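You operate a simulated robot arm through the tools that you are given. There is no shell and no other tool. Be economical: measure what you need, move in short steps, check, and stop when the job is done.

Carry out the task below with a simulated robot arm. There is one attempt and no reset: what you move stays moved.

## Task
Take the pink clip and put it on the clear middle of the repair bench. Put one of the purple clips from the top of the green table on top of the purple spool there. Stack the 380 mm carton from the top of the green table on top of the 50 pcs carton. Put two of the yellow clips from the top of the green table on the crate stand. Stack the 330 mm wire pack from the top of the green table on top of the LOT 57 wire pack. Pull the left door of the green cabinet open. The order is free. Set down upright: yellow clip.

It is judged by the outcome, as a careful person would: the job done as asked, and still so three seconds after it is handed in. It fails if anything else is knocked over, pushed out of place, dropped, spilled or broken.

## Robot
A 7-joint arm with a vacuum gripper on a trunk, on a base that drives. Base frame: it is fixed to the floor where the robot stands at the start and does not move with it; the origin is under the middle of the robot, x ahead of it, y to its left, z up; the surface under the hand at the start is at about z = 880. Units: mm, rad, N and s.
With the tool pointing down near the work surface it reaches from about 100 to 620 mm from the robot's upright axis, wherever it stands. Its first joint turns from -1.204 to 3.002 rad. Places, roughly: carton [-1500, 750, 750]; clear middle of the repair bench [400, 2600, 900]; crate stand [-2800, 4200, 600]; left door of the green cabinet [-5300, 4100, 400]; pink clip (3x3x7 cm) [500, -200, 900]; purple clip (3x3x7 cm) [-1500, 400, 800]; purple spool [-1250, 500, 750]; wire pack [-1750, 1500, 750]; yellow clip (3x3x7 cm) [-1600, 400, 800]. Payload 1.06 kg.
Tool frame: the origin (TCP) lies in the middle of the cups' lips, and z points out of the cups. The gripper has 1 cup of 24 mm across, covering 24 by 24 mm (tool x, y); the bellows give 8 mm. With the vacuum on, a cup seals on a smooth face that it is pressed against (1 to 4 N); it does not hold porous or soft things. The pull reaches 23 N.
Orientation is that of the tool frame in the base frame, as a unit quaternion [x, y, z, w]. With the cups facing straight down, the tool's x points along the base's -x, its y along +y and its z along -z.

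## Interface
- The arm moves only by the tool servo_tool. Its argument "rows" is a list of rows, each a list of 7 numbers: the shift along the tool's x, y, z in mm, then the turn, a rotation vector about the tool's x, y, z in rad, then the vacuum: 1 switches it on, -1 off. In form: [[x, y, z, ax, ay, az, valve], ...]. A call has 1 to 10 rows; each row shifts and turns the commanded pose from where the row before left it, along the tool's axes as they then stand. Rows are played at 5 a second. More than 50 mm and 0.15 rad between two rows, or a gripper value outside its range, and nothing of the call is played. Where a pose cannot be reached the arm comes as near as it can. A force on the tool above 40 N (or 10 N above the force at the start of the call, whichever is more), or a blocked arm, ends the call early, and 0.2 s more pass. The pull builds up within a second once a cup has sealed. Time passes only in rows, and 0.2 s behind the last, so rows that do not move give it time. It gives the time, the measured TCP pose, the force on the tool (base axes) and the pull of the vacuum at its end, in the units of the frame above (readings bear some noise), with the torque about the TCP (base axes, N m) and any sound that the robot's microphone picked up.
- Cameras (640 x 400 px; columns grow to the right, rows downward): "scene" is now at [172.1, -39.3, 1215.4]; the picture's right is [-0.42, -0.91, 0.00], its down [-0.24, 0.11, -0.96] and it looks along [0.87, -0.41, -0.27] (base axes); focal length 258 px, centre (320, 200). "wrist" rides on the gripper at [78, 19, -96] in the tool frame; the picture's right is [-0.24, 0.97, 0.00], its down [-0.71, -0.17, -0.69] and it looks along [-0.67, -0.16, 0.73] (tool axes); focal length 243 px, centre (320, 200). There is no depth. A picture from a camera that has moved, and an enlarged one, comes with that camera's place and axes in the base frame and with its lens.
- get_image(camera): a new picture of that camera. No time passes.
- slide_trunk(by): slides the trunk up (or, below 0, down) by that many mm; the arm and the scene camera ride with it, the base frame stays. It gives what a move gives, with no picture.
- steer(legs): drives the robot by 1 to 6 legs, each [ahead, left, turn to the left] in mm, mm and rad, along the robot's own axes; the way and the turn of a leg run together, so that a leg with both is an arc; at most 1500 mm and 3.142 rad a leg. The arm and the cameras ride along, it lands a little off, and it stops where it bumps. It gives what a move gives.
- head_to(pan, tilt): turns the head with the scene camera to pan (to the left, within 1.396 rad either way) and tilt (down, from -0.506 to 1.204), counted from straight ahead of the robot. It gives what a move gives.
- inspect(camera, box): a new picture of the part [left, top, right, bottom] of that camera's present view, enlarged. No time passes.
- close_job(): hands the job in; it is judged then, once.

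Work in short steps. Places have to be worked out from the pictures, the camera data and where the tool is seen: move nearer, look again, correct. Check each grasp and each placing, and mend what went wrong. You have 196 turns and 182 pictures in all, those below and enlarged ones among them. Switch the vacuum off and draw the arm clear of the work before you hand the job in, unless the task says otherwise.

The tools are called after ">>>" as a command line: name --pt "numbers of a row" for each row, then --argument value for the rest, lists and objects as JSON in quotes. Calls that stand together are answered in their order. servo_tool: Moves the arm, as the interface text tells. Its arguments: {"type":"object","properties":{"rows":{"type":"array"}},"required":["rows"]} The other tools are called the same way: slide_trunk (by) slides the trunk up or down; steer (legs) drives the base; head_to (pan, tilt) turns the head that bears the scene camera; get_image (camera) takes a picture; inspect (camera, box) takes an enlarged picture of a part of a camera's view; close_job () hands the job in.

At the start:

```text
clock: 0.0
tcp_pos: [391.3, -74.5, 1118.1]
tcp_rot: [0.001, 1.0, 0.001, -0.001]
ft_force: [-0.2, 0.2, 0.0]
moment: [0.01, 0.01, -0.02]
pull: 0.1
trunk travel left (down, up): [-350.0, 142.0]
robot x, y, heading: [-1.6, -1.0, -0.002]
head pan, tilt: [-0.436, 0.274]
```

scene: 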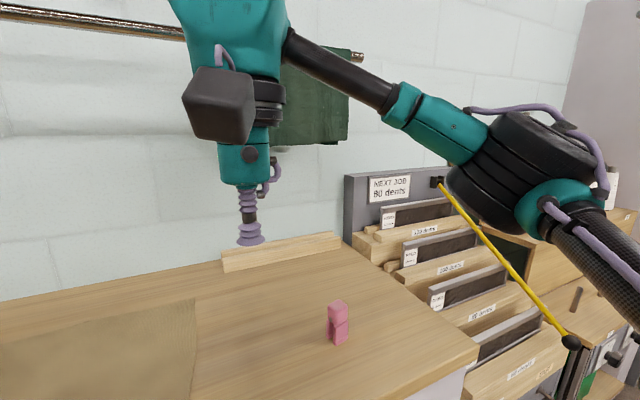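
wrist: 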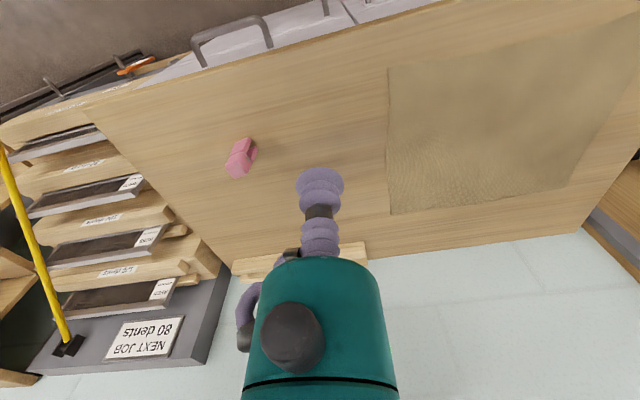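

The pink clip appears upright near (470,-211). I'll take a closer look at it.

>>> inspect --camera "scene" --box '[290, 280, 390, 360]'

>>> inspect --camera "wrist" --box '[200, 120, 300, 190]'

```text
5.00 times, centred on (340, 320) of scene
camera zoom: at [172.1, -39.3, 1215.4], right [-0.42, -0.91, 0.0], down [-0.24, 0.11, -0.96], along [0.87, -0.41, -0.27], focal length 1292 px, centre (220, -400)
```

zoom: 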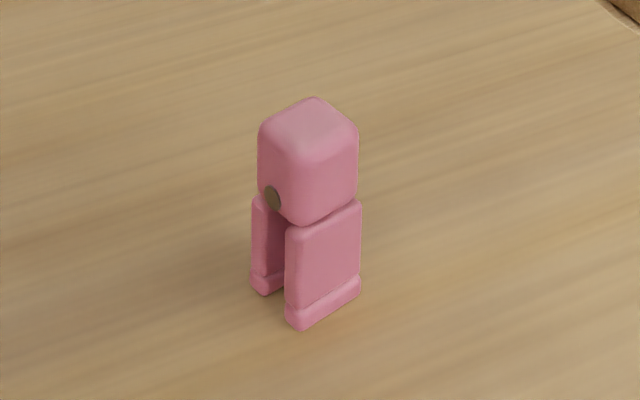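

```text
5.71 times, centred on (250, 155) of wrist
camera zoom: at [313.7, -54.3, 1214.8], right [0.24, 0.97, 0.0], down [0.71, -0.17, 0.69], along [0.67, -0.16, -0.73], focal length 1386 px, centre (720, 457)
```

zoom: 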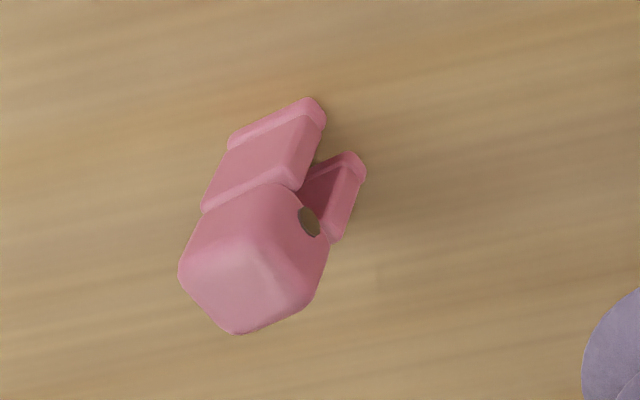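

Both views put its top at about (472,-208,950). I'll move above it.

>>> servo_tool --pt "-20.2 -33.4 25 0 0 0 -1" --pt "-20.2 -33.4 25 0 0 0 -1" --pt "-20.2 -33.4 25 0 0 0 -1" --pt "-20.2 -33.4 25 0 0 0 -1" --pt "0 0 20 0 0 0 -1" --pt "0 0 10 0 0 0 -1"

>>> get_image --camera "wrist"

>>> get_image --camera "scene"

```text
clock: 1.4
tcp_pos: [472.3, -207.1, 989.4]
tcp_rot: [0.002, 1.0, -0.001, 0.0]
ft_force: [0.6, -0.2, 0.1]
moment: [0.0, 0.03, -0.01]
pull: 0.2
trunk travel left (down, up): [-350.0, 142.0]
robot x, y, heading: [2.3, 2.1, 0.002]
head pan, tilt: [-0.436, 0.274]
```

```text
177 pictures are left
camera wrist: at [394.2, -187.9, 1084.8], right [0.24, 0.97, 0.0], down [0.71, -0.17, 0.69], along [0.67, -0.16, -0.73], focal length 243 px, centre (320, 200)
```

wrist: 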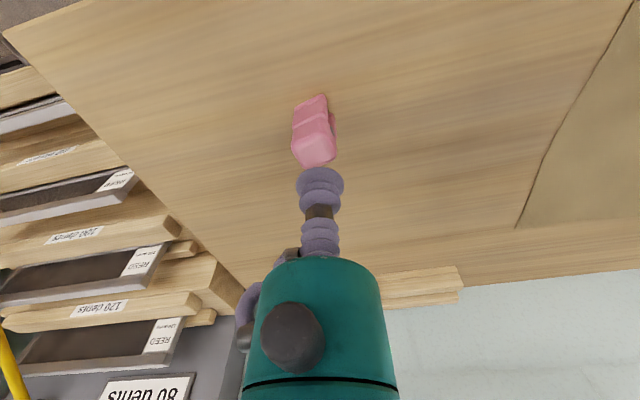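

```text
176 pictures are left
camera scene: at [172.1, -39.3, 1215.4], right [-0.42, -0.91, 0.0], down [-0.24, 0.11, -0.96], along [0.87, -0.41, -0.27], focal length 258 px, centre (320, 200)
```

scene: 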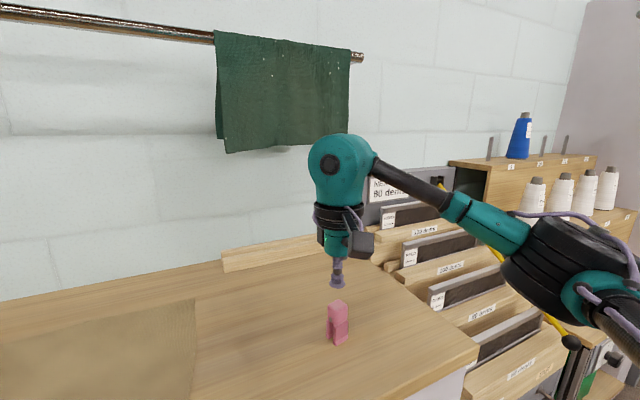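

>>> inspect --camera "wrist" --box '[270, 90, 370, 200]'

```text
3.64 times, centred on (320, 145) of wrist
camera zoom: at [394.2, -187.9, 1084.8], right [0.24, 0.97, 0.0], down [0.71, -0.17, 0.69], along [0.67, -0.16, -0.73], focal length 882 px, centre (320, 400)
```

zoom: 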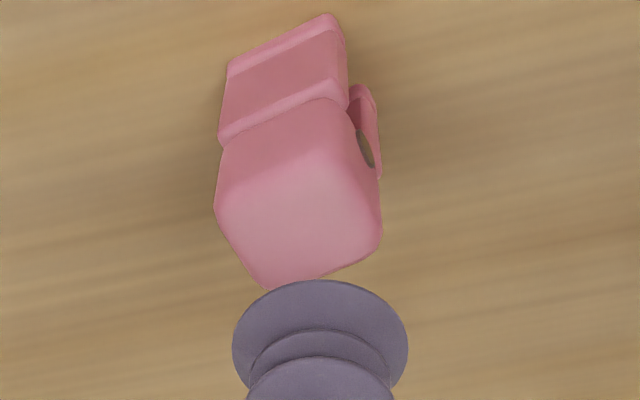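

The top's centre is about (474.5,-210). I'll descend with a small correction and the vacuum on.

>>> servo_tool --pt "-2 -3 25 0 0 0 1" --pt "0 0 12 0 0 0 1" --pt "0 0 2 0 0 0 1" --pt "0 0 2 0 0 0 1" --pt "0 0 0 0 0 0 1" --pt "0 0 0 0 0 0 1"

```text
clock: 2.8
tcp_pos: [474.2, -209.6, 948.0]
tcp_rot: [0.0, 1.0, 0.001, 0.0]
ft_force: [0.1, -1.0, -0.5]
moment: [0.0, 0.02, 0.02]
pull: 0.2
trunk travel left (down, up): [-350.0, 142.0]
robot x, y, heading: [-2.7, -0.3, 0.002]
head pan, tilt: [-0.436, 0.274]
```

No seal or contact yet, so I'll inch down.

>>> servo_tool --pt "0 0 2 0 0 0 1" --pt "0 0 2 0 0 0 1" --pt "0 0 0 0 0 0 1" --pt "0 0 0 0 0 0 1"

>>> inspect --camera "wrist" --box '[270, 90, 370, 200]'

```text
clock: 3.8
tcp_pos: [474.3, -208.7, 943.8]
tcp_rot: [0.0, 1.0, 0.001, 0.0]
ft_force: [-0.6, 0.5, 1.9]
moment: [-0.02, 0.0, 0.03]
pull: 0.1
trunk travel left (down, up): [-350.0, 142.0]
robot x, y, heading: [-0.8, 0.0, 0.001]
head pan, tilt: [-0.436, 0.274]
```

```text
3.64 times, centred on (320, 145) of wrist
camera zoom: at [396.1, -190.7, 1039.6], right [0.24, 0.97, 0.0], down [0.71, -0.17, 0.69], along [0.67, -0.16, -0.73], focal length 882 px, centre (320, 400)
```

zoom: 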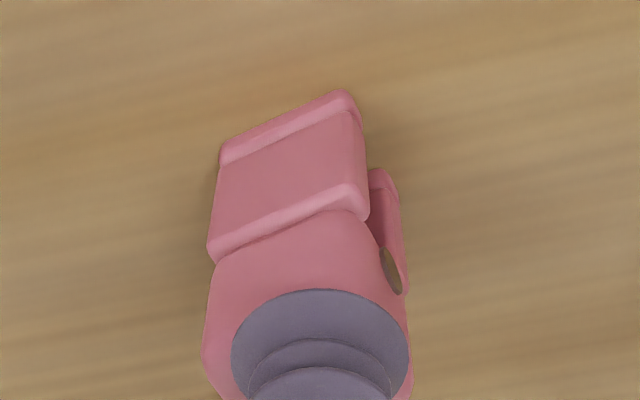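

In contact at 1.9 N with no seal, and the cup looks about 2 mm too far to +y. I'll lift a little, shift and press again.

>>> servo_tool --pt "0 0 -6 0 0 0 1" --pt "0 -2 0 0 0 0 1" --pt "0 0 5 0 0 0 1" --pt "0 0 2 0 0 0 1" --pt "0 0 1 0 0 0 1" --pt "0 0 0 0 0 0 1" --pt "0 0 0 0 0 0 1"

>>> inspect --camera "scene" --box '[290, 270, 390, 350]'

```text
clock: 5.4
tcp_pos: [474.3, -211.5, 941.3]
tcp_rot: [0.001, 1.0, 0.0, -0.001]
ft_force: [-0.1, -0.5, 3.9]
moment: [0.01, 0.01, -0.02]
pull: 0.0
trunk travel left (down, up): [-350.0, 142.0]
robot x, y, heading: [0.3, -1.7, 0.003]
head pan, tilt: [-0.436, 0.274]
```

```text
5.00 times, centred on (340, 310) of scene
camera zoom: at [171.9, -39.2, 1215.4], right [-0.42, -0.91, 0.0], down [-0.24, 0.11, -0.96], along [0.87, -0.41, -0.27], focal length 1292 px, centre (220, -350)
```

zoom: 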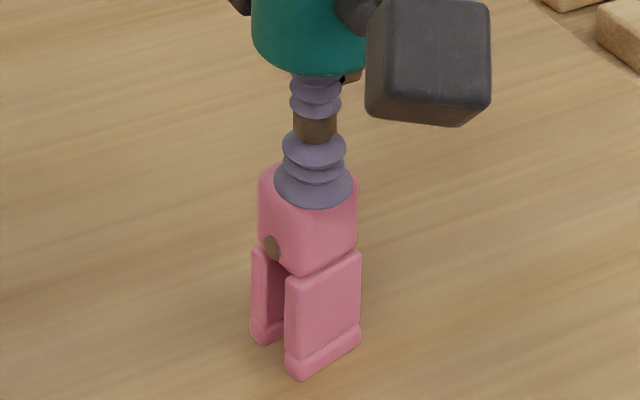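

The scene view suggests the cup sits about 3 mm short in x. I'll shift +3 in x and press again.

>>> servo_tool --pt "0 0 -6 0 0 0 1" --pt "-3 0 0 0 0 0 1" --pt "0 0 4 0 0 0 1" --pt "0 0 2 0 0 0 1" --pt "0 0 0 0 0 0 1" --pt "0 0 0 0 0 0 1" --pt "0 0 0 0 0 0 1"

>>> inspect --camera "scene" --box '[290, 270, 390, 350]'

```text
clock: 7.0
tcp_pos: [476.2, -211.2, 942.6]
tcp_rot: [0.001, 1.0, 0.0, 0.001]
ft_force: [0.2, -0.5, 16.2]
moment: [0.0, -0.08, 0.0]
pull: 22.8
trunk travel left (down, up): [-350.0, 142.0]
robot x, y, heading: [-2.3, 0.1, 0.003]
head pan, tilt: [-0.436, 0.274]
```

```text
5.00 times, centred on (340, 310) of scene
camera zoom: at [171.1, -38.9, 1215.6], right [-0.42, -0.91, 0.0], down [-0.24, 0.11, -0.96], along [0.87, -0.41, -0.27], focal length 1292 px, centre (220, -350)
```

zoom: 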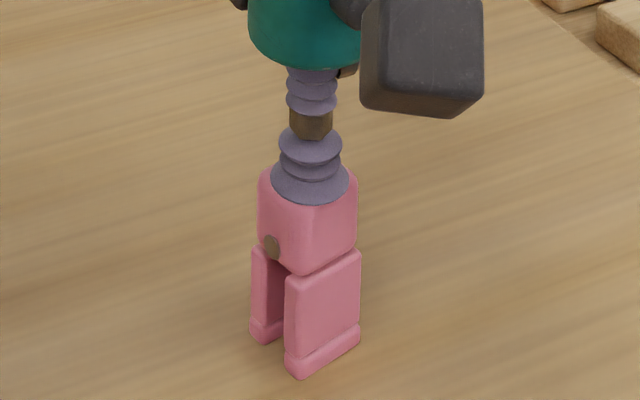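

Sealed at 22.8 N. I'll lift and look left along the drive path.

>>> servo_tool --pt "0 0 -30 0 0 0 1" --pt "0 0 -50 0 0 0 1" --pt "40 20 -20 0 0 0 1" --pt "40 20 0 0 0 0 1" --pt "40 20 0 0 0 0 1" --pt "40 20 0 0 0 0 1"

>>> head_to --pan 0.9 --tilt 0.4

>>> get_image --camera "scene"

>>> get_image --camera "wrist"

```text
clock: 8.4
tcp_pos: [316.8, -131.0, 1041.5]
tcp_rot: [0.001, 1.0, 0.0, 0.0]
ft_force: [1.0, -0.7, 0.4]
moment: [-0.02, 0.01, 0.01]
pull: 0.1
trunk travel left (down, up): [-350.0, 142.0]
robot x, y, heading: [1.6, -0.0, -0.001]
head pan, tilt: [-0.436, 0.274]
```

```text
clock: 9.9
tcp_pos: [317.8, -131.6, 1041.7]
tcp_rot: [0.001, 1.0, 0.0, 0.001]
ft_force: [0.4, 0.3, -0.5]
moment: [0.0, 0.0, 0.01]
pull: 0.1
trunk travel left (down, up): [-350.0, 142.0]
robot x, y, heading: [-0.8, 0.7, -0.001]
head pan, tilt: [0.901, 0.4]
```

```text
171 pictures are left
camera scene: at [145.0, 72.8, 1203.6], right [0.78, -0.62, 0.0], down [-0.24, -0.3, -0.92], along [0.57, 0.72, -0.39], focal length 258 px, centre (320, 200)
```

scene: 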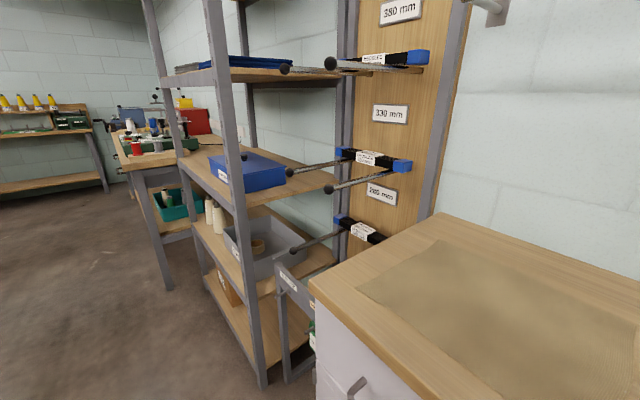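

```text
170 pictures are left
camera wrist: at [239.7, -112.4, 1137.3], right [0.24, 0.97, 0.0], down [0.71, -0.17, 0.69], along [0.67, -0.16, -0.73], focal length 243 px, centre (320, 200)
```

wrist: 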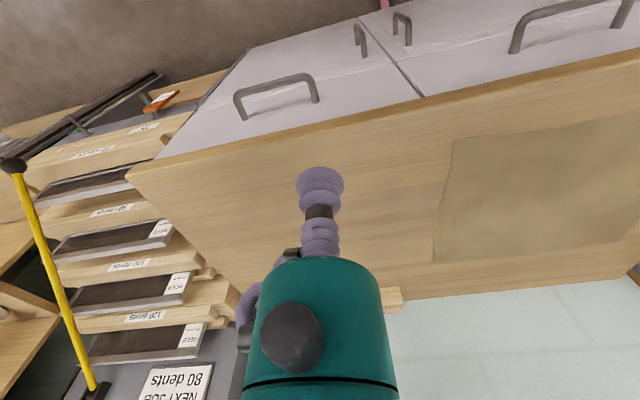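

The clip was lost: pull reads 0, and there is a pink spot at the top edge of the wrist view. I'll look down for it.

>>> head_to --pan 0.0 --tilt 1.2

>>> get_image --camera "scene"

```text
clock: 11.1
tcp_pos: [318.0, -131.3, 1041.8]
tcp_rot: [0.001, 1.0, 0.001, 0.0]
ft_force: [-0.3, 0.1, 0.4]
moment: [-0.03, 0.01, -0.04]
pull: 0.0
trunk travel left (down, up): [-350.0, 142.0]
robot x, y, heading: [1.5, -0.4, -0.0]
head pan, tilt: [0.0, 1.201]
```

```text
169 pictures are left
camera scene: at [143.4, 0.2, 1140.8], right [0.0, -1.0, 0.0], down [-0.93, 0.0, -0.36], along [0.36, 0.0, -0.93], focal length 258 px, centre (320, 200)
```

scene: 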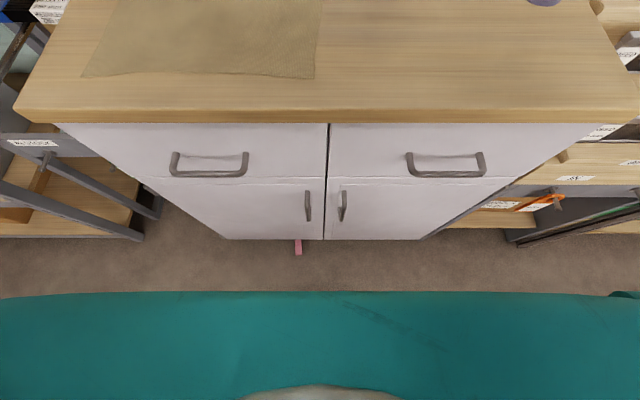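

>>> inspect --camera "scene" --box '[270, 225, 330, 265]'

```text
10.00 times, centred on (300, 245) of scene
camera zoom: at [143.4, 0.2, 1140.8], right [0.0, -1.0, 0.0], down [-0.93, 0.0, -0.36], along [0.36, 0.0, -0.93], focal length 2585 px, centre (520, -250)
```

zoom: 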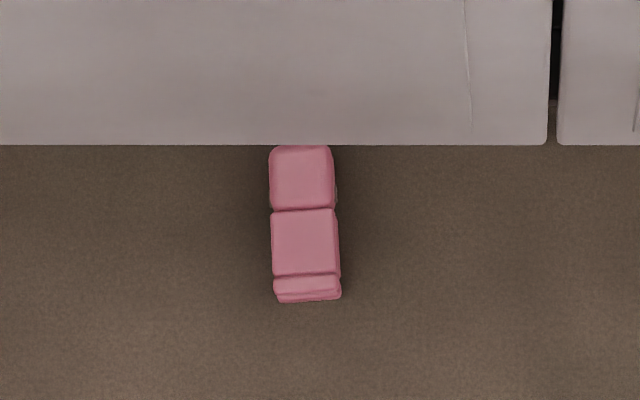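

The clip lies on the floor by the cabinet door with its leg face up at about (346,93,30). I'll back up for room, drop the trunk and test whether the floor can be reached.

>>> steer --legs '[[-150, 0, 0]]'

>>> servo_tool --pt "0 40 0 0 0 0 -1" --pt "0 45 0 0 0 0 -1" --pt "0 45 0 0 0 0 -1" --pt "0 45 0 0 0 0 -1" --pt "0 45 0 0 0 0 -1"

>>> slide_trunk --by -350

>>> get_image --camera "scene"

```text
clock: 12.5
tcp_pos: [167.8, -131.0, 1043.2]
tcp_rot: [0.001, 1.0, 0.001, 0.0]
ft_force: [-0.1, 1.7, 0.3]
moment: [-0.01, 0.04, 0.02]
pull: 0.0
trunk travel left (down, up): [-350.0, 142.0]
robot x, y, heading: [-146.9, 1.8, 0.002]
head pan, tilt: [0.0, 1.201]
```

```text
clock: 13.7
tcp_pos: [169.8, 88.7, 1041.5]
tcp_rot: [0.003, 1.0, 0.0, 0.001]
ft_force: [-0.3, 0.3, 0.0]
moment: [0.02, -0.02, 0.02]
pull: 0.1
trunk travel left (down, up): [-350.0, 142.0]
robot x, y, heading: [-152.4, -1.1, -0.002]
head pan, tilt: [0.0, 1.201]
```

```text
clock: 17.1
tcp_pos: [185.7, 94.5, 696.2]
tcp_rot: [0.043, 0.999, 0.002, -0.021]
ft_force: [-0.5, 0.7, 0.9]
moment: [-0.01, 0.01, 0.02]
pull: 0.0
trunk travel left (down, up): [0.0, 492.0]
robot x, y, heading: [-147.5, -0.1, 0.004]
head pan, tilt: [0.0, 1.201]
```

```text
167 pictures are left
camera scene: at [89.3, 2.0, 785.6], right [0.03, -1.0, 0.0], down [-0.94, -0.03, -0.34], along [0.34, 0.01, -0.94], focal length 258 px, centre (320, 200)
```

scene: 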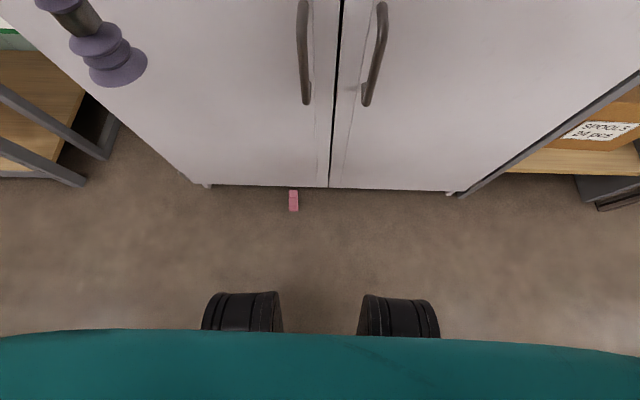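

The tool tilted slightly, so I'll check whether the state has settled.

>>> servo_tool --pt "0 0 0 0 0 0 -1" --pt "0 0 0 0 0 0 -1"

>>> get_image --camera "wrist"

```text
clock: 17.7
tcp_pos: [185.3, 94.6, 697.5]
tcp_rot: [0.041, 0.999, 0.002, -0.02]
ft_force: [0.0, 0.3, -0.7]
moment: [0.0, 0.01, -0.02]
pull: 0.1
trunk travel left (down, up): [0.0, 492.0]
robot x, y, heading: [-148.3, 0.8, 0.002]
head pan, tilt: [0.0, 1.201]
```

```text
166 pictures are left
camera wrist: at [111.9, 119.5, 794.9], right [0.31, 0.95, -0.01], down [0.72, -0.23, 0.66], along [0.62, -0.21, -0.76], focal length 243 px, centre (320, 200)
```

wrist: 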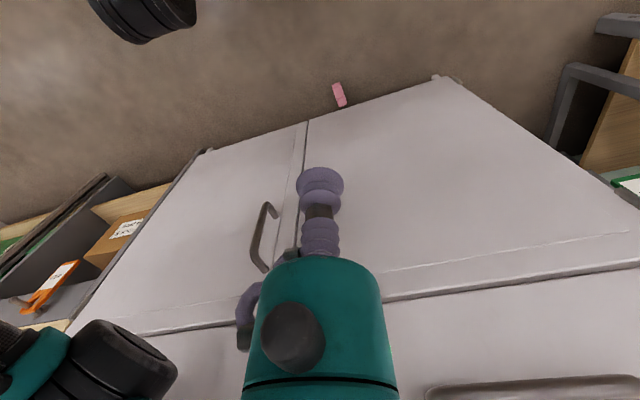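

I'll descend toward the floor while moving forward.

>>> servo_tool --pt "-11 0 45 0 0 0 -1" --pt "-11 0 45 0 0 0 -1" --pt "-11 0 45 0 0 0 -1" --pt "-11 0 45 0 0 0 -1" --pt "-11 0 45 0 0 0 -1" --pt "-11 0 45 0 0 0 -1"

>>> get_image --camera "scene"

>>> get_image --camera "wrist"

```text
clock: 19.1
tcp_pos: [236.4, 89.7, 421.4]
tcp_rot: [0.002, 1.0, 0.0, -0.001]
ft_force: [-0.2, 0.2, -0.1]
moment: [0.0, -0.01, -0.03]
pull: 0.0
trunk travel left (down, up): [0.0, 492.0]
robot x, y, heading: [-151.2, 1.1, -0.0]
head pan, tilt: [0.0, 1.201]
```

```text
165 pictures are left
camera scene: at [92.1, 0.2, 787.0], right [0.0, -1.0, 0.0], down [-0.93, 0.0, -0.36], along [0.36, 0.0, -0.93], focal length 258 px, centre (320, 200)
```

scene: 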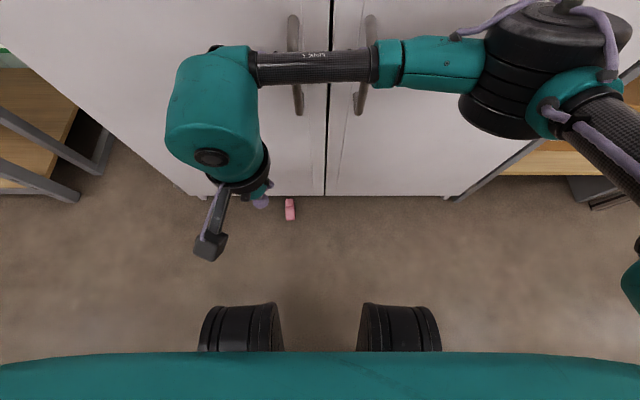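

```text
164 pictures are left
camera wrist: at [157.2, 108.3, 517.3], right [0.24, 0.97, 0.0], down [0.71, -0.17, 0.69], along [0.67, -0.16, -0.73], focal length 243 px, centre (320, 200)
```

wrist: 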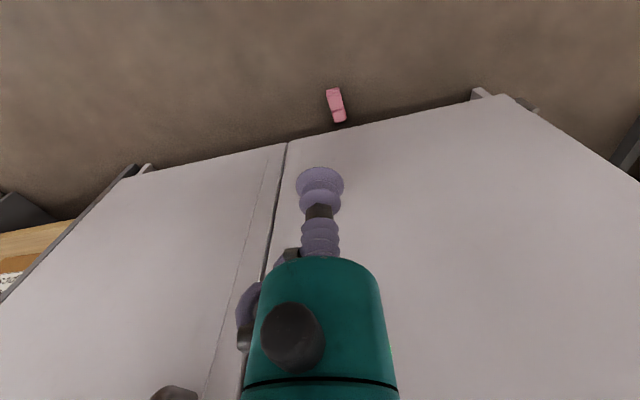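

The floor looks reachable and the orientation corrected itself. I'll go on down to about z=120 near x=325.

>>> servo_tool --pt "-12.7 0.5 43 0 0 0 -1" --pt "-12.7 0.5 43 0 0 0 -1" --pt "-12.7 0.5 43 0 0 0 -1" --pt "-12.7 0.5 43 0 0 0 -1" --pt "-12.7 0.5 43 0 0 0 -1" --pt "-12.7 0.5 43 0 0 0 -1" --pt "-12.7 0.5 43 0 0 0 -1"

>>> get_image --camera "scene"

>>> get_image --camera "wrist"

```text
clock: 20.7
tcp_pos: [315.7, 86.0, 130.1]
tcp_rot: [0.001, 1.0, 0.002, 0.0]
ft_force: [0.1, 0.7, -0.2]
moment: [0.0, 0.01, 0.0]
pull: 0.0
out of reach, approached as far as the arm can: row 7
trunk travel left (down, up): [0.0, 492.0]
robot x, y, heading: [-149.2, 0.9, -0.004]
head pan, tilt: [0.0, 1.201]
```

```text
163 pictures are left
camera scene: at [92.4, -0.2, 786.9], right [0.0, -1.0, 0.0], down [-0.93, 0.0, -0.36], along [0.36, 0.0, -0.93], focal length 258 px, centre (320, 200)
```

scene: 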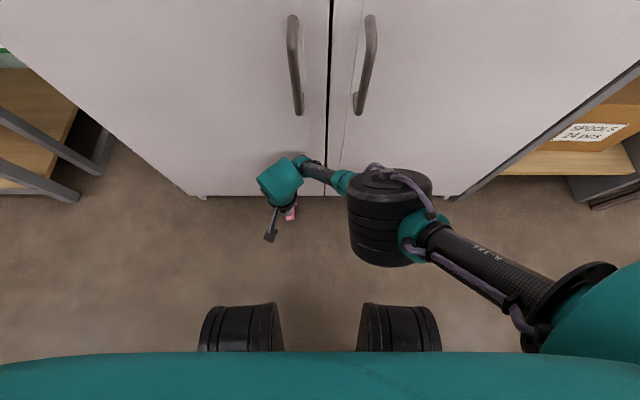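

```text
162 pictures are left
camera wrist: at [237.3, 104.2, 226.9], right [0.24, 0.97, 0.0], down [0.71, -0.17, 0.68], along [0.67, -0.16, -0.73], focal length 243 px, centre (320, 200)
```

wrist: 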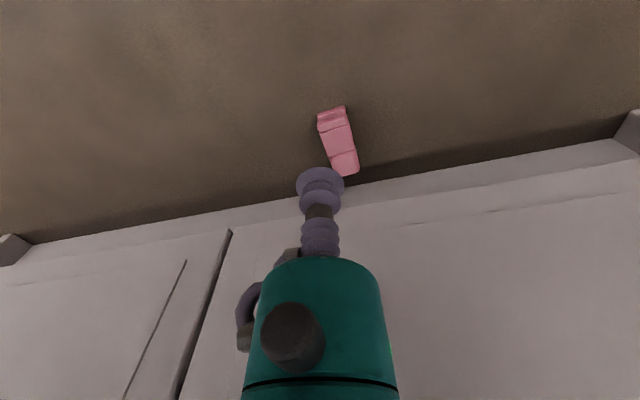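

Vertical reach ends near z=130 because the shoulder sits to the robot's right. I'll draw the arm back, then drive left and slightly ahead so the shoulder is closer to the clip.

>>> servo_tool --pt "30 0 -30 0 0 0 -1" --pt "35 -20 -30 0 0 0 -1" --pt "35 -40 -20 0 0 0 -1"

>>> steer --legs '[[0, 230, 0], [60, 0, 0]]'

>>> get_image --camera "scene"

```text
refused: row 2 steps farther than a row can; nothing moved
```

```text
clock: 23.7
tcp_pos: [314.2, 316.6, 126.6]
tcp_rot: [-0.004, 1.0, 0.002, -0.006]
ft_force: [0.2, 0.8, 0.4]
moment: [0.02, 0.02, -0.01]
pull: 0.0
trunk travel left (down, up): [0.0, 492.0]
robot x, y, heading: [-139.5, 229.3, 0.002]
head pan, tilt: [0.0, 1.201]
stopped in leg 2: the robot was blocked; the commanded pose is now the measured one
```

```text
161 pictures are left
camera scene: at [100.5, 229.2, 787.0], right [0.0, -1.0, 0.0], down [-0.93, 0.0, -0.36], along [0.36, 0.0, -0.93], focal length 258 px, centre (320, 200)
```

scene: 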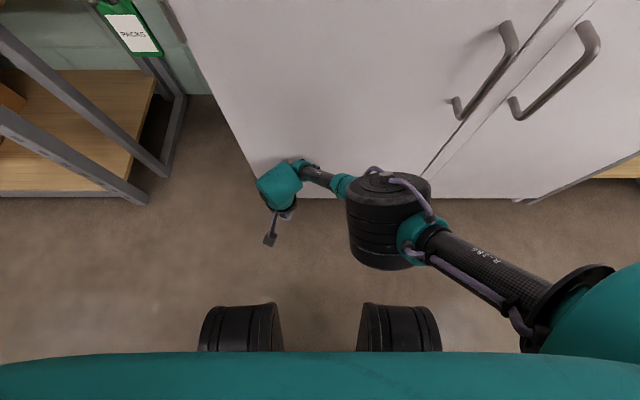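

The servo was refused, so the forward leg just touched the cabinet and stopped. I'll pull the arm back off the door.

>>> servo_tool --pt "30 0 -30 0 0 0 -1" --pt "30 -20 -20 0 0 0 -1" --pt "30 -30 0 0 0 0 -1" --pt "30 -30 0 0 0 0 -1"

>>> get_image --camera "scene"

```text
clock: 24.7
tcp_pos: [195.2, 236.4, 179.5]
tcp_rot: [-0.004, 1.0, 0.003, -0.005]
ft_force: [0.3, 0.2, 0.2]
moment: [0.0, 0.04, 0.04]
pull: 0.0
trunk travel left (down, up): [0.0, 492.0]
robot x, y, heading: [-141.4, 227.4, 0.004]
head pan, tilt: [0.0, 1.201]
```

```text
160 pictures are left
camera scene: at [100.6, 229.2, 787.0], right [0.0, -1.0, 0.0], down [-0.93, 0.0, -0.36], along [0.36, 0.0, -0.93], focal length 258 px, centre (320, 200)
```

scene: 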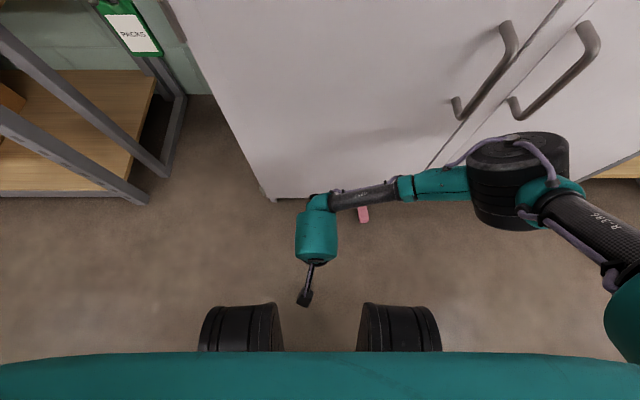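

I'll move over to the clip's y and descend, checking reach.

>>> servo_tool --pt "0 -40 0 0 0 0 -1" --pt "0 -40 0 0 0 0 -1" --pt "0 -40 0 0 0 0 -1" --pt "-20 -23 0 0 0 0 -1" --pt "-40 0 10 0 0 0 -1" --pt "-40 0 20 0 0 0 -1" --pt "-20 0 30 0 0 0 -1"

>>> get_image --camera "scene"

>>> get_image --camera "wrist"

```text
clock: 26.3
tcp_pos: [314.6, 94.7, 115.2]
tcp_rot: [-0.004, 1.0, 0.004, -0.006]
ft_force: [-0.2, -0.4, 0.8]
moment: [0.02, 0.0, 0.0]
pull: 0.1
trunk travel left (down, up): [0.0, 492.0]
robot x, y, heading: [-147.0, 230.9, -0.005]
head pan, tilt: [0.0, 1.201]
```

```text
159 pictures are left
camera scene: at [100.0, 229.2, 787.1], right [0.0, -1.0, 0.0], down [-0.93, 0.0, -0.36], along [0.36, 0.0, -0.93], focal length 258 px, centre (320, 200)
```

scene: 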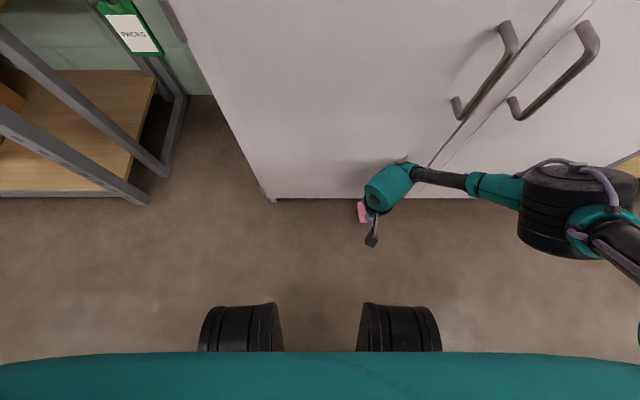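

```text
158 pictures are left
camera wrist: at [236.9, 113.3, 213.0], right [0.23, 0.97, 0.0], down [0.72, -0.17, 0.68], along [0.66, -0.15, -0.74], focal length 243 px, centre (320, 200)
```

wrist: 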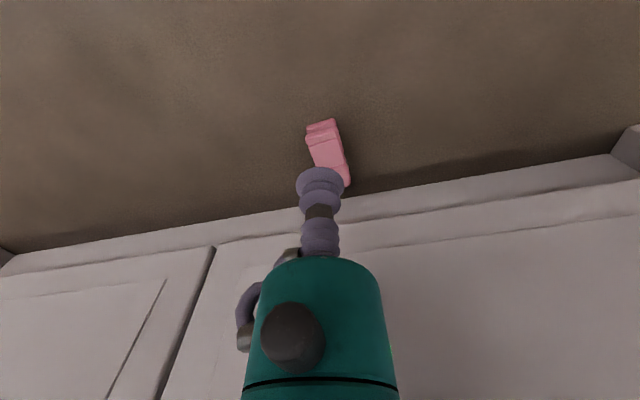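

>>> inspect --camera "wrist" --box '[280, 100, 380, 200]'

```text
4.00 times, centred on (330, 150) of wrist
camera zoom: at [236.9, 113.3, 213.0], right [0.23, 0.97, 0.0], down [0.72, -0.17, 0.68], along [0.66, -0.15, -0.74], focal length 970 px, centre (280, 400)
```

zoom: 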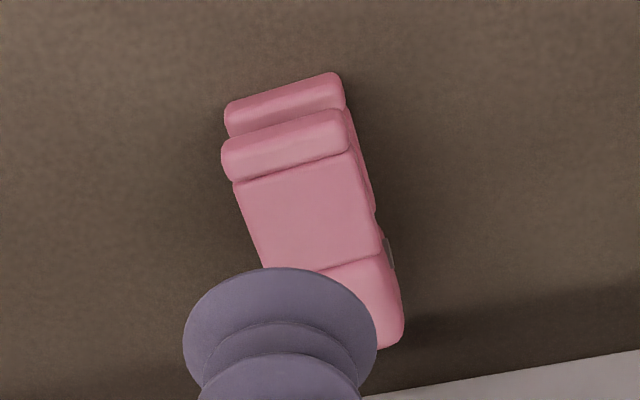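

The wrist's offset piece sits on the door side, so I can't go further in with this yaw. I'll back off and yaw the tool about 90° so the offset points along -y instead.

>>> servo_tool --pt "35 0 -30 0 0 0 -1" --pt "35 0 -30 0 0 0 -1" --pt "0 0 0 0 0 0.15 -1" --pt "0 0 0 0 0 0.15 -1" --pt "0 0 0 0 0 0.15 -1" --pt "0 0 0 0 0 0.15 -1" --pt "0 0 0 0 0 0.15 -1" --pt "0 0 0 0 0 0.15 -1"

>>> servo_tool --pt "0 0 0 0 0 0.15 -1" --pt "0 0 0 0 0 0.15 -1" --pt "0 0 0 0 0 0.15 -1" --pt "0 0 0 0 0 0.15 -1"

>>> get_image --camera "scene"

```text
clock: 28.1
tcp_pos: [246.0, 94.2, 175.9]
tcp_rot: [0.433, 0.902, 0.0, -0.006]
ft_force: [0.4, -0.4, 0.3]
moment: [-0.03, -0.01, 0.02]
pull: 0.1
trunk travel left (down, up): [0.0, 492.0]
robot x, y, heading: [-139.8, 230.2, -0.0]
head pan, tilt: [0.0, 1.201]
```

```text
clock: 29.1
tcp_pos: [246.4, 93.4, 177.0]
tcp_rot: [0.679, 0.734, -0.002, -0.005]
ft_force: [0.2, 0.2, -0.1]
moment: [0.01, 0.01, -0.02]
pull: 0.1
trunk travel left (down, up): [0.0, 492.0]
robot x, y, heading: [-137.8, 232.4, -0.004]
head pan, tilt: [0.0, 1.201]
```

```text
156 pictures are left
camera scene: at [100.6, 229.2, 787.0], right [0.0, -1.0, 0.0], down [-0.93, 0.0, -0.36], along [0.36, 0.0, -0.93], focal length 258 px, centre (320, 200)
```

scene: 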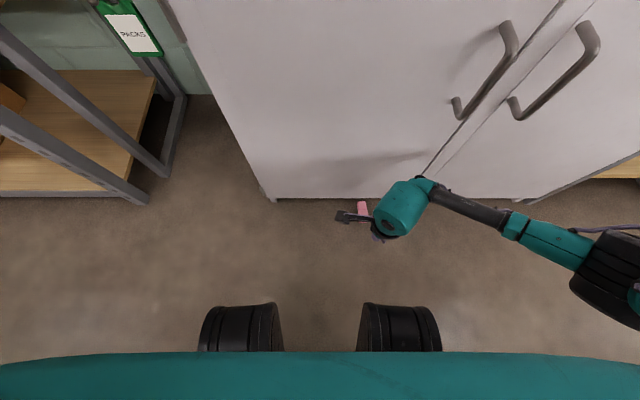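

The new yaw reduces the overhang on the door side. I'll add a small lean of the body away from the door and approach to z≈80.

>>> servo_tool --pt "0 28 32 0 0 0.08 -1" --pt "0 28 32 -0.13 0 0 -1" --pt "0 28 28 0 0 0 -1"

>>> get_image --camera "scene"

>>> get_image --camera "wrist"

```text
clock: 29.9
tcp_pos: [333.6, 96.0, 88.0]
tcp_rot: [0.706, 0.706, 0.044, 0.04]
ft_force: [1.0, 0.5, -0.9]
moment: [0.01, -0.01, -0.04]
pull: 0.1
trunk travel left (down, up): [0.0, 492.0]
robot x, y, heading: [-143.2, 231.6, -0.0]
head pan, tilt: [0.0, 1.201]
```

```text
155 pictures are left
camera scene: at [100.5, 229.1, 787.0], right [0.0, -1.0, 0.0], down [-0.93, 0.0, -0.36], along [0.36, 0.0, -0.93], focal length 258 px, centre (320, 200)
```

scene: 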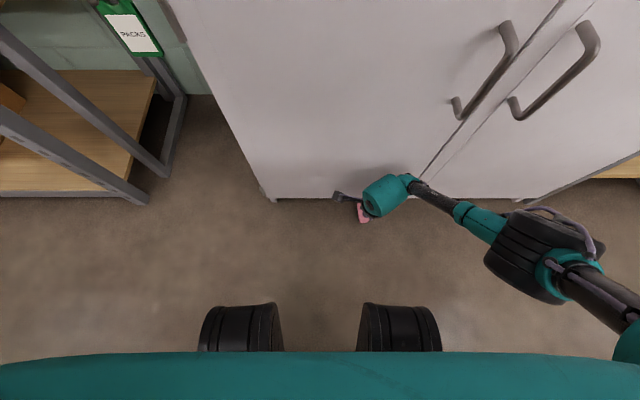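

```text
154 pictures are left
camera wrist: at [340.8, 174.0, 185.6], right [0.96, -0.24, 0.11], down [-0.25, -0.71, 0.66], along [-0.07, -0.66, -0.75], focal length 243 px, centre (320, 200)
```

wrist: 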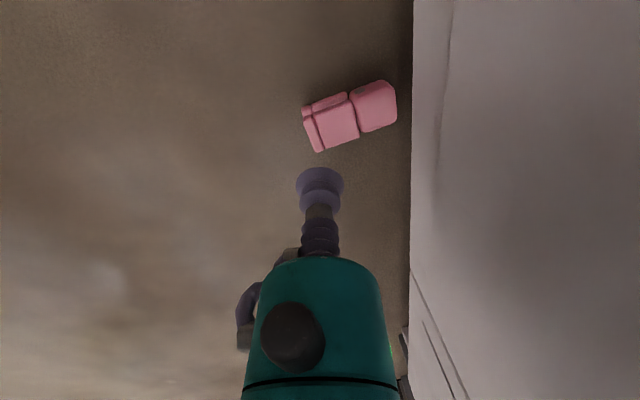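

>>> inspect --camera "wrist" --box '[290, 70, 410, 190]'

```text
3.33 times, centred on (350, 130) of wrist
camera zoom: at [340.8, 174.0, 185.6], right [0.96, -0.24, 0.11], down [-0.25, -0.71, 0.66], along [-0.07, -0.66, -0.75], focal length 809 px, centre (220, 433)
```

zoom: 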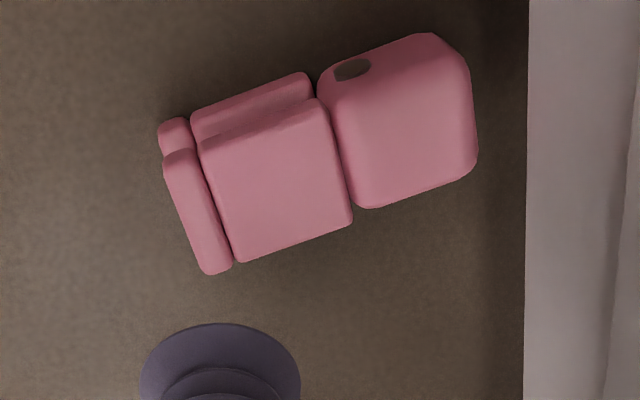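

The leg's flat face is centred near (352,98). I'll move closer and re-check.

>>> servo_tool --pt "1 6.5 20 0 0 0 -1" --pt "1 6.2 20 0 0 0 -1"

>>> inspect --camera "wrist" --box '[270, 90, 390, 210]'

```text
clock: 30.5
tcp_pos: [350.6, 97.9, 49.4]
tcp_rot: [0.705, 0.706, 0.045, 0.04]
ft_force: [-0.5, 0.5, -0.4]
moment: [0.0, 0.02, -0.05]
pull: 0.2
trunk travel left (down, up): [0.0, 492.0]
robot x, y, heading: [-143.0, 227.9, 0.002]
head pan, tilt: [0.0, 1.201]
```

```text
3.33 times, centred on (330, 150) of wrist
camera zoom: at [357.5, 175.4, 147.9], right [0.96, -0.24, 0.12], down [-0.25, -0.71, 0.66], along [-0.07, -0.66, -0.75], focal length 809 px, centre (287, 367)
```

zoom: 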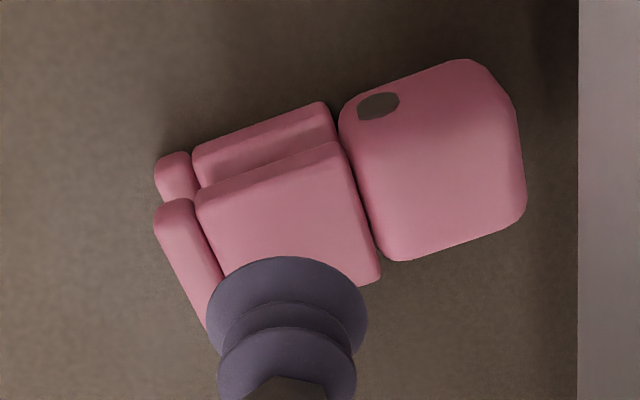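

The face centre is about (353.5,100.5). I'll descend onto it with the vacuum on.

>>> servo_tool --pt "2.8 0.6 10 0 0 0 1" --pt "0 -0.5 6 0 0 0 1" --pt "0 0 3 0 0 0 1" --pt "0 0 2 0 0 0 1" --pt "0 0 2 0 0 0 1" --pt "0 0 0 0 0 0 1" --pt "0 0 0 0 0 0 1"

>>> inspect --camera "wrist" --box '[270, 90, 390, 210]'

```text
clock: 32.1
tcp_pos: [343.0, 105.3, 41.9]
tcp_rot: [0.706, 0.706, 0.043, 0.04]
ft_force: [-0.8, 0.0, -0.3]
moment: [0.0, 0.0, -0.01]
pull: 0.0
out of reach, approached as far as the arm can: row 1, 2, 3, 4, 5
trunk travel left (down, up): [0.0, 492.0]
robot x, y, heading: [-140.6, 229.8, -0.003]
head pan, tilt: [0.0, 1.201]
```

```text
3.33 times, centred on (330, 150) of wrist
camera zoom: at [350.2, 182.2, 139.9], right [0.97, -0.24, 0.11], down [-0.25, -0.71, 0.66], along [-0.07, -0.66, -0.75], focal length 809 px, centre (287, 367)
```

zoom: 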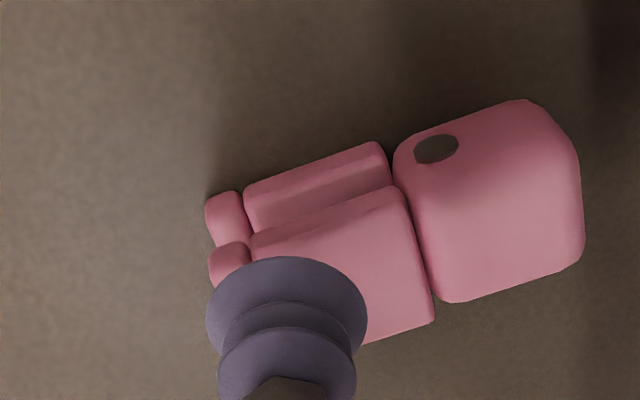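

Just out of reach. I'll retract, then bring the base about 90 mm closer.

>>> servo_tool --pt "0 -20 -40 0 0 0 -1" --pt "0 -40 -20 0 0 0 -1" --pt "0 -40 -20 0 0 0 -1" --pt "0 -40 -10 0 0 0 -1"

>>> get_image --camera "scene"

```text
clock: 33.1
tcp_pos: [191.7, 104.1, 113.3]
tcp_rot: [0.706, 0.706, 0.043, 0.041]
ft_force: [0.2, -1.2, 0.7]
moment: [0.04, 0.0, 0.0]
pull: 0.0
trunk travel left (down, up): [0.0, 492.0]
robot x, y, heading: [-140.9, 230.5, 0.001]
head pan, tilt: [0.0, 1.201]
```

```text
150 pictures are left
camera scene: at [100.6, 229.2, 787.0], right [0.0, -1.0, 0.0], down [-0.93, 0.0, -0.36], along [0.36, 0.0, -0.93], focal length 258 px, centre (320, 200)
```

scene: 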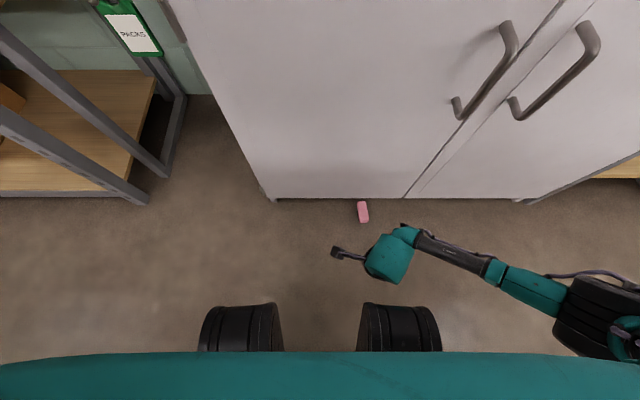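

Clear ahead. I'll drive 90 mm forward.

>>> steer --legs '[[90, 0, 0]]'

>>> get_image --camera "scene"

```text
clock: 34.2
tcp_pos: [282.0, 104.1, 114.4]
tcp_rot: [0.707, 0.705, 0.044, 0.041]
ft_force: [0.5, -0.1, -0.7]
moment: [-0.03, 0.01, 0.0]
pull: 0.1
trunk travel left (down, up): [0.0, 492.0]
robot x, y, heading: [-49.9, 227.0, 0.003]
head pan, tilt: [0.0, 1.201]
```

```text
149 pictures are left
camera scene: at [190.0, 229.2, 787.0], right [0.0, -1.0, 0.0], down [-0.93, 0.0, -0.36], along [0.36, 0.0, -0.93], focal length 258 px, centre (320, 200)
```

scene: 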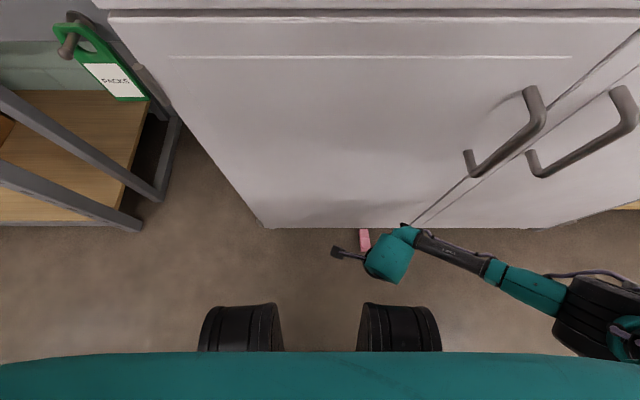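

>>> servo_tool --pt "-1.8 30.3 36.9 0 0 0 -1" --pt "-1.8 30.3 36.9 0 0 0 -1" --pt "0 0 0 0 0 0 -1"

>>> get_image --camera "wrist"

```text
clock: 35.0
tcp_pos: [337.3, 104.9, 45.8]
tcp_rot: [0.702, 0.71, 0.044, 0.037]
ft_force: [-0.6, 0.7, 0.2]
moment: [0.02, 0.02, 0.01]
pull: 0.1
trunk travel left (down, up): [0.0, 492.0]
robot x, y, heading: [-54.4, 226.4, -0.004]
head pan, tilt: [0.0, 1.201]
```

```text
148 pictures are left
camera wrist: at [345.7, 182.0, 144.7], right [0.97, -0.23, 0.11], down [-0.24, -0.72, 0.65], along [-0.07, -0.66, -0.75], focal length 243 px, centre (320, 200)
```

wrist: 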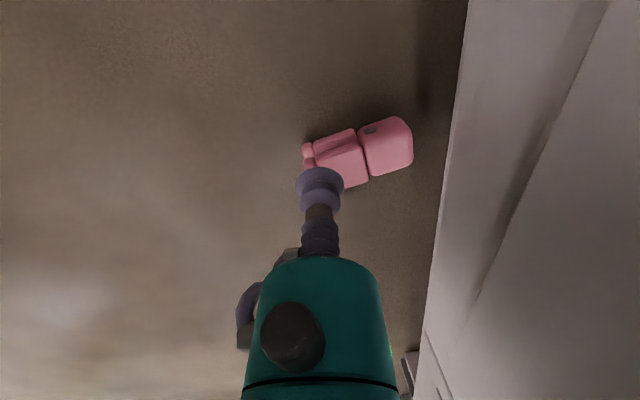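

The TCP fell short by 14 mm in x, so I'll check for contact between the arm and the door.

>>> inspect --camera "scene" --box '[300, 150, 640, 380]'

```text
1.74 times, centred on (470, 265) of scene
camera zoom: at [183.6, 230.3, 788.6], right [0.0, -1.0, 0.0], down [-0.93, 0.0, -0.37], along [0.37, 0.0, -0.93], focal length 450 px, centre (59, 87)
```

zoom: 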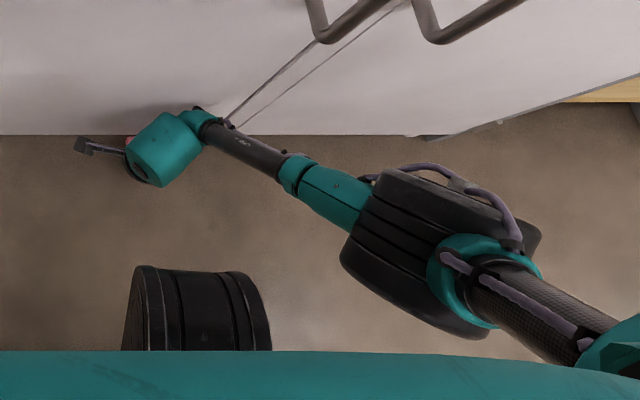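

The forearm's rear piece is against the door. Instead I'll press on the foot/leg part, which I can reach, and drag the clip back from the door.

>>> servo_tool --pt "0 -9 0 0 0 0 1" --pt "0 -1 10 0 0 0 1" --pt "0 -1 6 0 0 0 1" --pt "0 0 3 0 0 0 1" --pt "0 0 2 0 0 0 1"

>>> inspect --camera "wrist" --box '[270, 90, 430, 210]'

```text
clock: 36.2
tcp_pos: [340.4, 98.8, 27.8]
tcp_rot: [0.706, 0.705, 0.042, 0.04]
ft_force: [0.9, 0.5, -0.6]
moment: [0.01, -0.01, -0.03]
pull: 0.0
trunk travel left (down, up): [0.0, 492.0]
robot x, y, heading: [-52.6, 229.0, -0.001]
head pan, tilt: [0.0, 1.201]
```

```text
3.33 times, centred on (350, 150) of wrist
camera zoom: at [347.9, 177.4, 123.6], right [0.96, -0.24, 0.11], down [-0.25, -0.71, 0.66], along [-0.08, -0.66, -0.74], focal length 809 px, centre (220, 367)
```

zoom: 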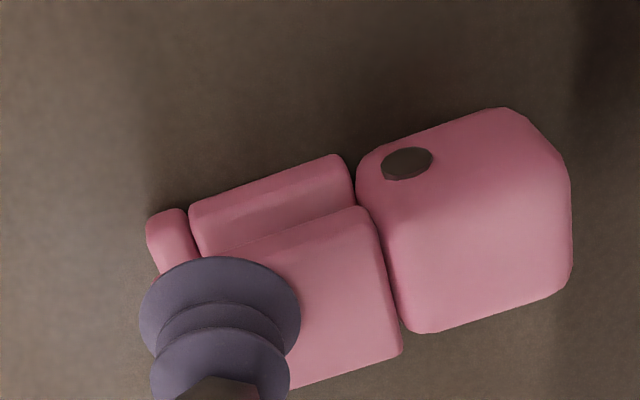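

Not touching yet. I'll press 5 mm more and then drag toward -x.

>>> servo_tool --pt "0 3 3 0 0 0 1" --pt "0 0 2 0 0 0 1" --pt "0 0 2 0 0 0 1" --pt "0 0 2 0 0 0 1"

```text
clock: 37.2
tcp_pos: [341.3, 102.1, 17.7]
tcp_rot: [0.706, 0.705, 0.043, 0.039]
ft_force: [-0.5, 0.7, 4.3]
moment: [-0.01, 0.06, -0.02]
pull: 0.0
trunk travel left (down, up): [0.0, 492.0]
robot x, y, heading: [-54.1, 229.0, 0.001]
head pan, tilt: [0.0, 1.201]
```

Contact at 4.3 N. I'll press slightly more and drag back 60 mm.

>>> servo_tool --pt "0 0 1 0 0 0 1" --pt "0 -8 -1 0 0 0 1" --pt "0 -10 -1.2 0 0 0 1" --pt "0 -10 -1.2 0 0 0 1" --pt "0 -10 -1.2 0 0 0 1" --pt "0 -10 -1.2 0 0 0 1" --pt "0 -10 -1.2 0 0 0 1"

>>> get_image --camera "wrist"

```text
clock: 38.8
tcp_pos: [288.3, 100.9, 17.0]
tcp_rot: [0.706, 0.706, 0.043, 0.041]
ft_force: [0.3, 0.1, -0.4]
moment: [0.01, -0.02, 0.04]
pull: 0.1
trunk travel left (down, up): [0.0, 492.0]
robot x, y, heading: [-52.6, 227.7, 0.003]
head pan, tilt: [0.0, 1.201]
```

```text
145 pictures are left
camera wrist: at [295.7, 178.3, 113.8], right [0.96, -0.24, 0.11], down [-0.25, -0.71, 0.66], along [-0.07, -0.66, -0.74], focal length 243 px, centre (320, 200)
```

wrist: 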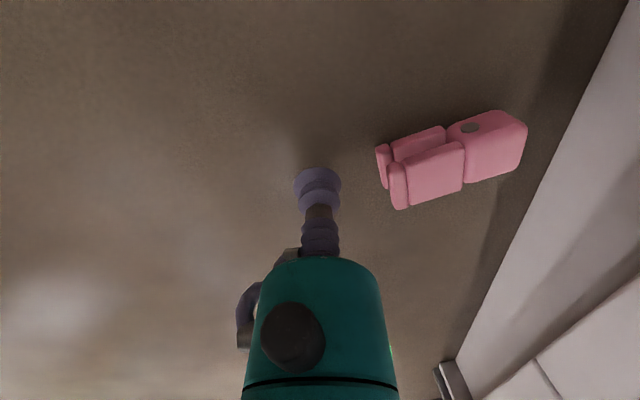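

It slipped but moved about 10 mm; the leg face is now near (341,98.5), which I can reach. I'll reposition above it.

>>> servo_tool --pt "0 0 -33 0 0 0 -1" --pt "-1 28 2 0 0 0 -1" --pt "-1 28 4 0 0 0 -1" --pt "0 0 0 0 0 0 -1"

>>> inspect --camera "wrist" --box '[270, 90, 430, 210]'

```text
clock: 39.8
tcp_pos: [337.2, 99.7, 49.1]
tcp_rot: [0.705, 0.707, 0.042, 0.039]
ft_force: [0.1, 0.2, -0.2]
moment: [-0.03, 0.05, 0.04]
pull: 0.0
trunk travel left (down, up): [0.0, 492.0]
robot x, y, heading: [-50.7, 225.4, 0.0]
head pan, tilt: [0.0, 1.201]
```

```text
3.33 times, centred on (350, 150) of wrist
camera zoom: at [344.6, 177.5, 147.1], right [0.97, -0.23, 0.11], down [-0.25, -0.71, 0.66], along [-0.07, -0.66, -0.75], focal length 809 px, centre (220, 367)
```

zoom: 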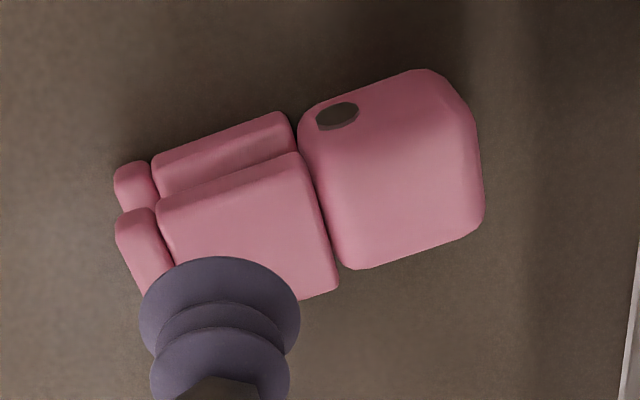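

The leg centre is about 7 mm ahead of where I can reach comfortably. I'll drag once more with a firmer press.

>>> servo_tool --pt "-1 -1 15 0 0 0 1" --pt "0 -1 10 0 0 0 1" --pt "0 0 5 0 0 0 1" --pt "0 0 3 0 0 0 1" --pt "0 0 2 0 0 0 1"

```text
clock: 41.0
tcp_pos: [341.4, 99.8, 16.6]
tcp_rot: [0.706, 0.705, 0.045, 0.041]
ft_force: [-3.5, -1.2, 21.4]
moment: [0.01, -0.03, -0.08]
pull: 0.1
trunk travel left (down, up): [0.0, 492.0]
robot x, y, heading: [-50.6, 230.2, -0.0]
head pan, tilt: [0.0, 1.201]
```

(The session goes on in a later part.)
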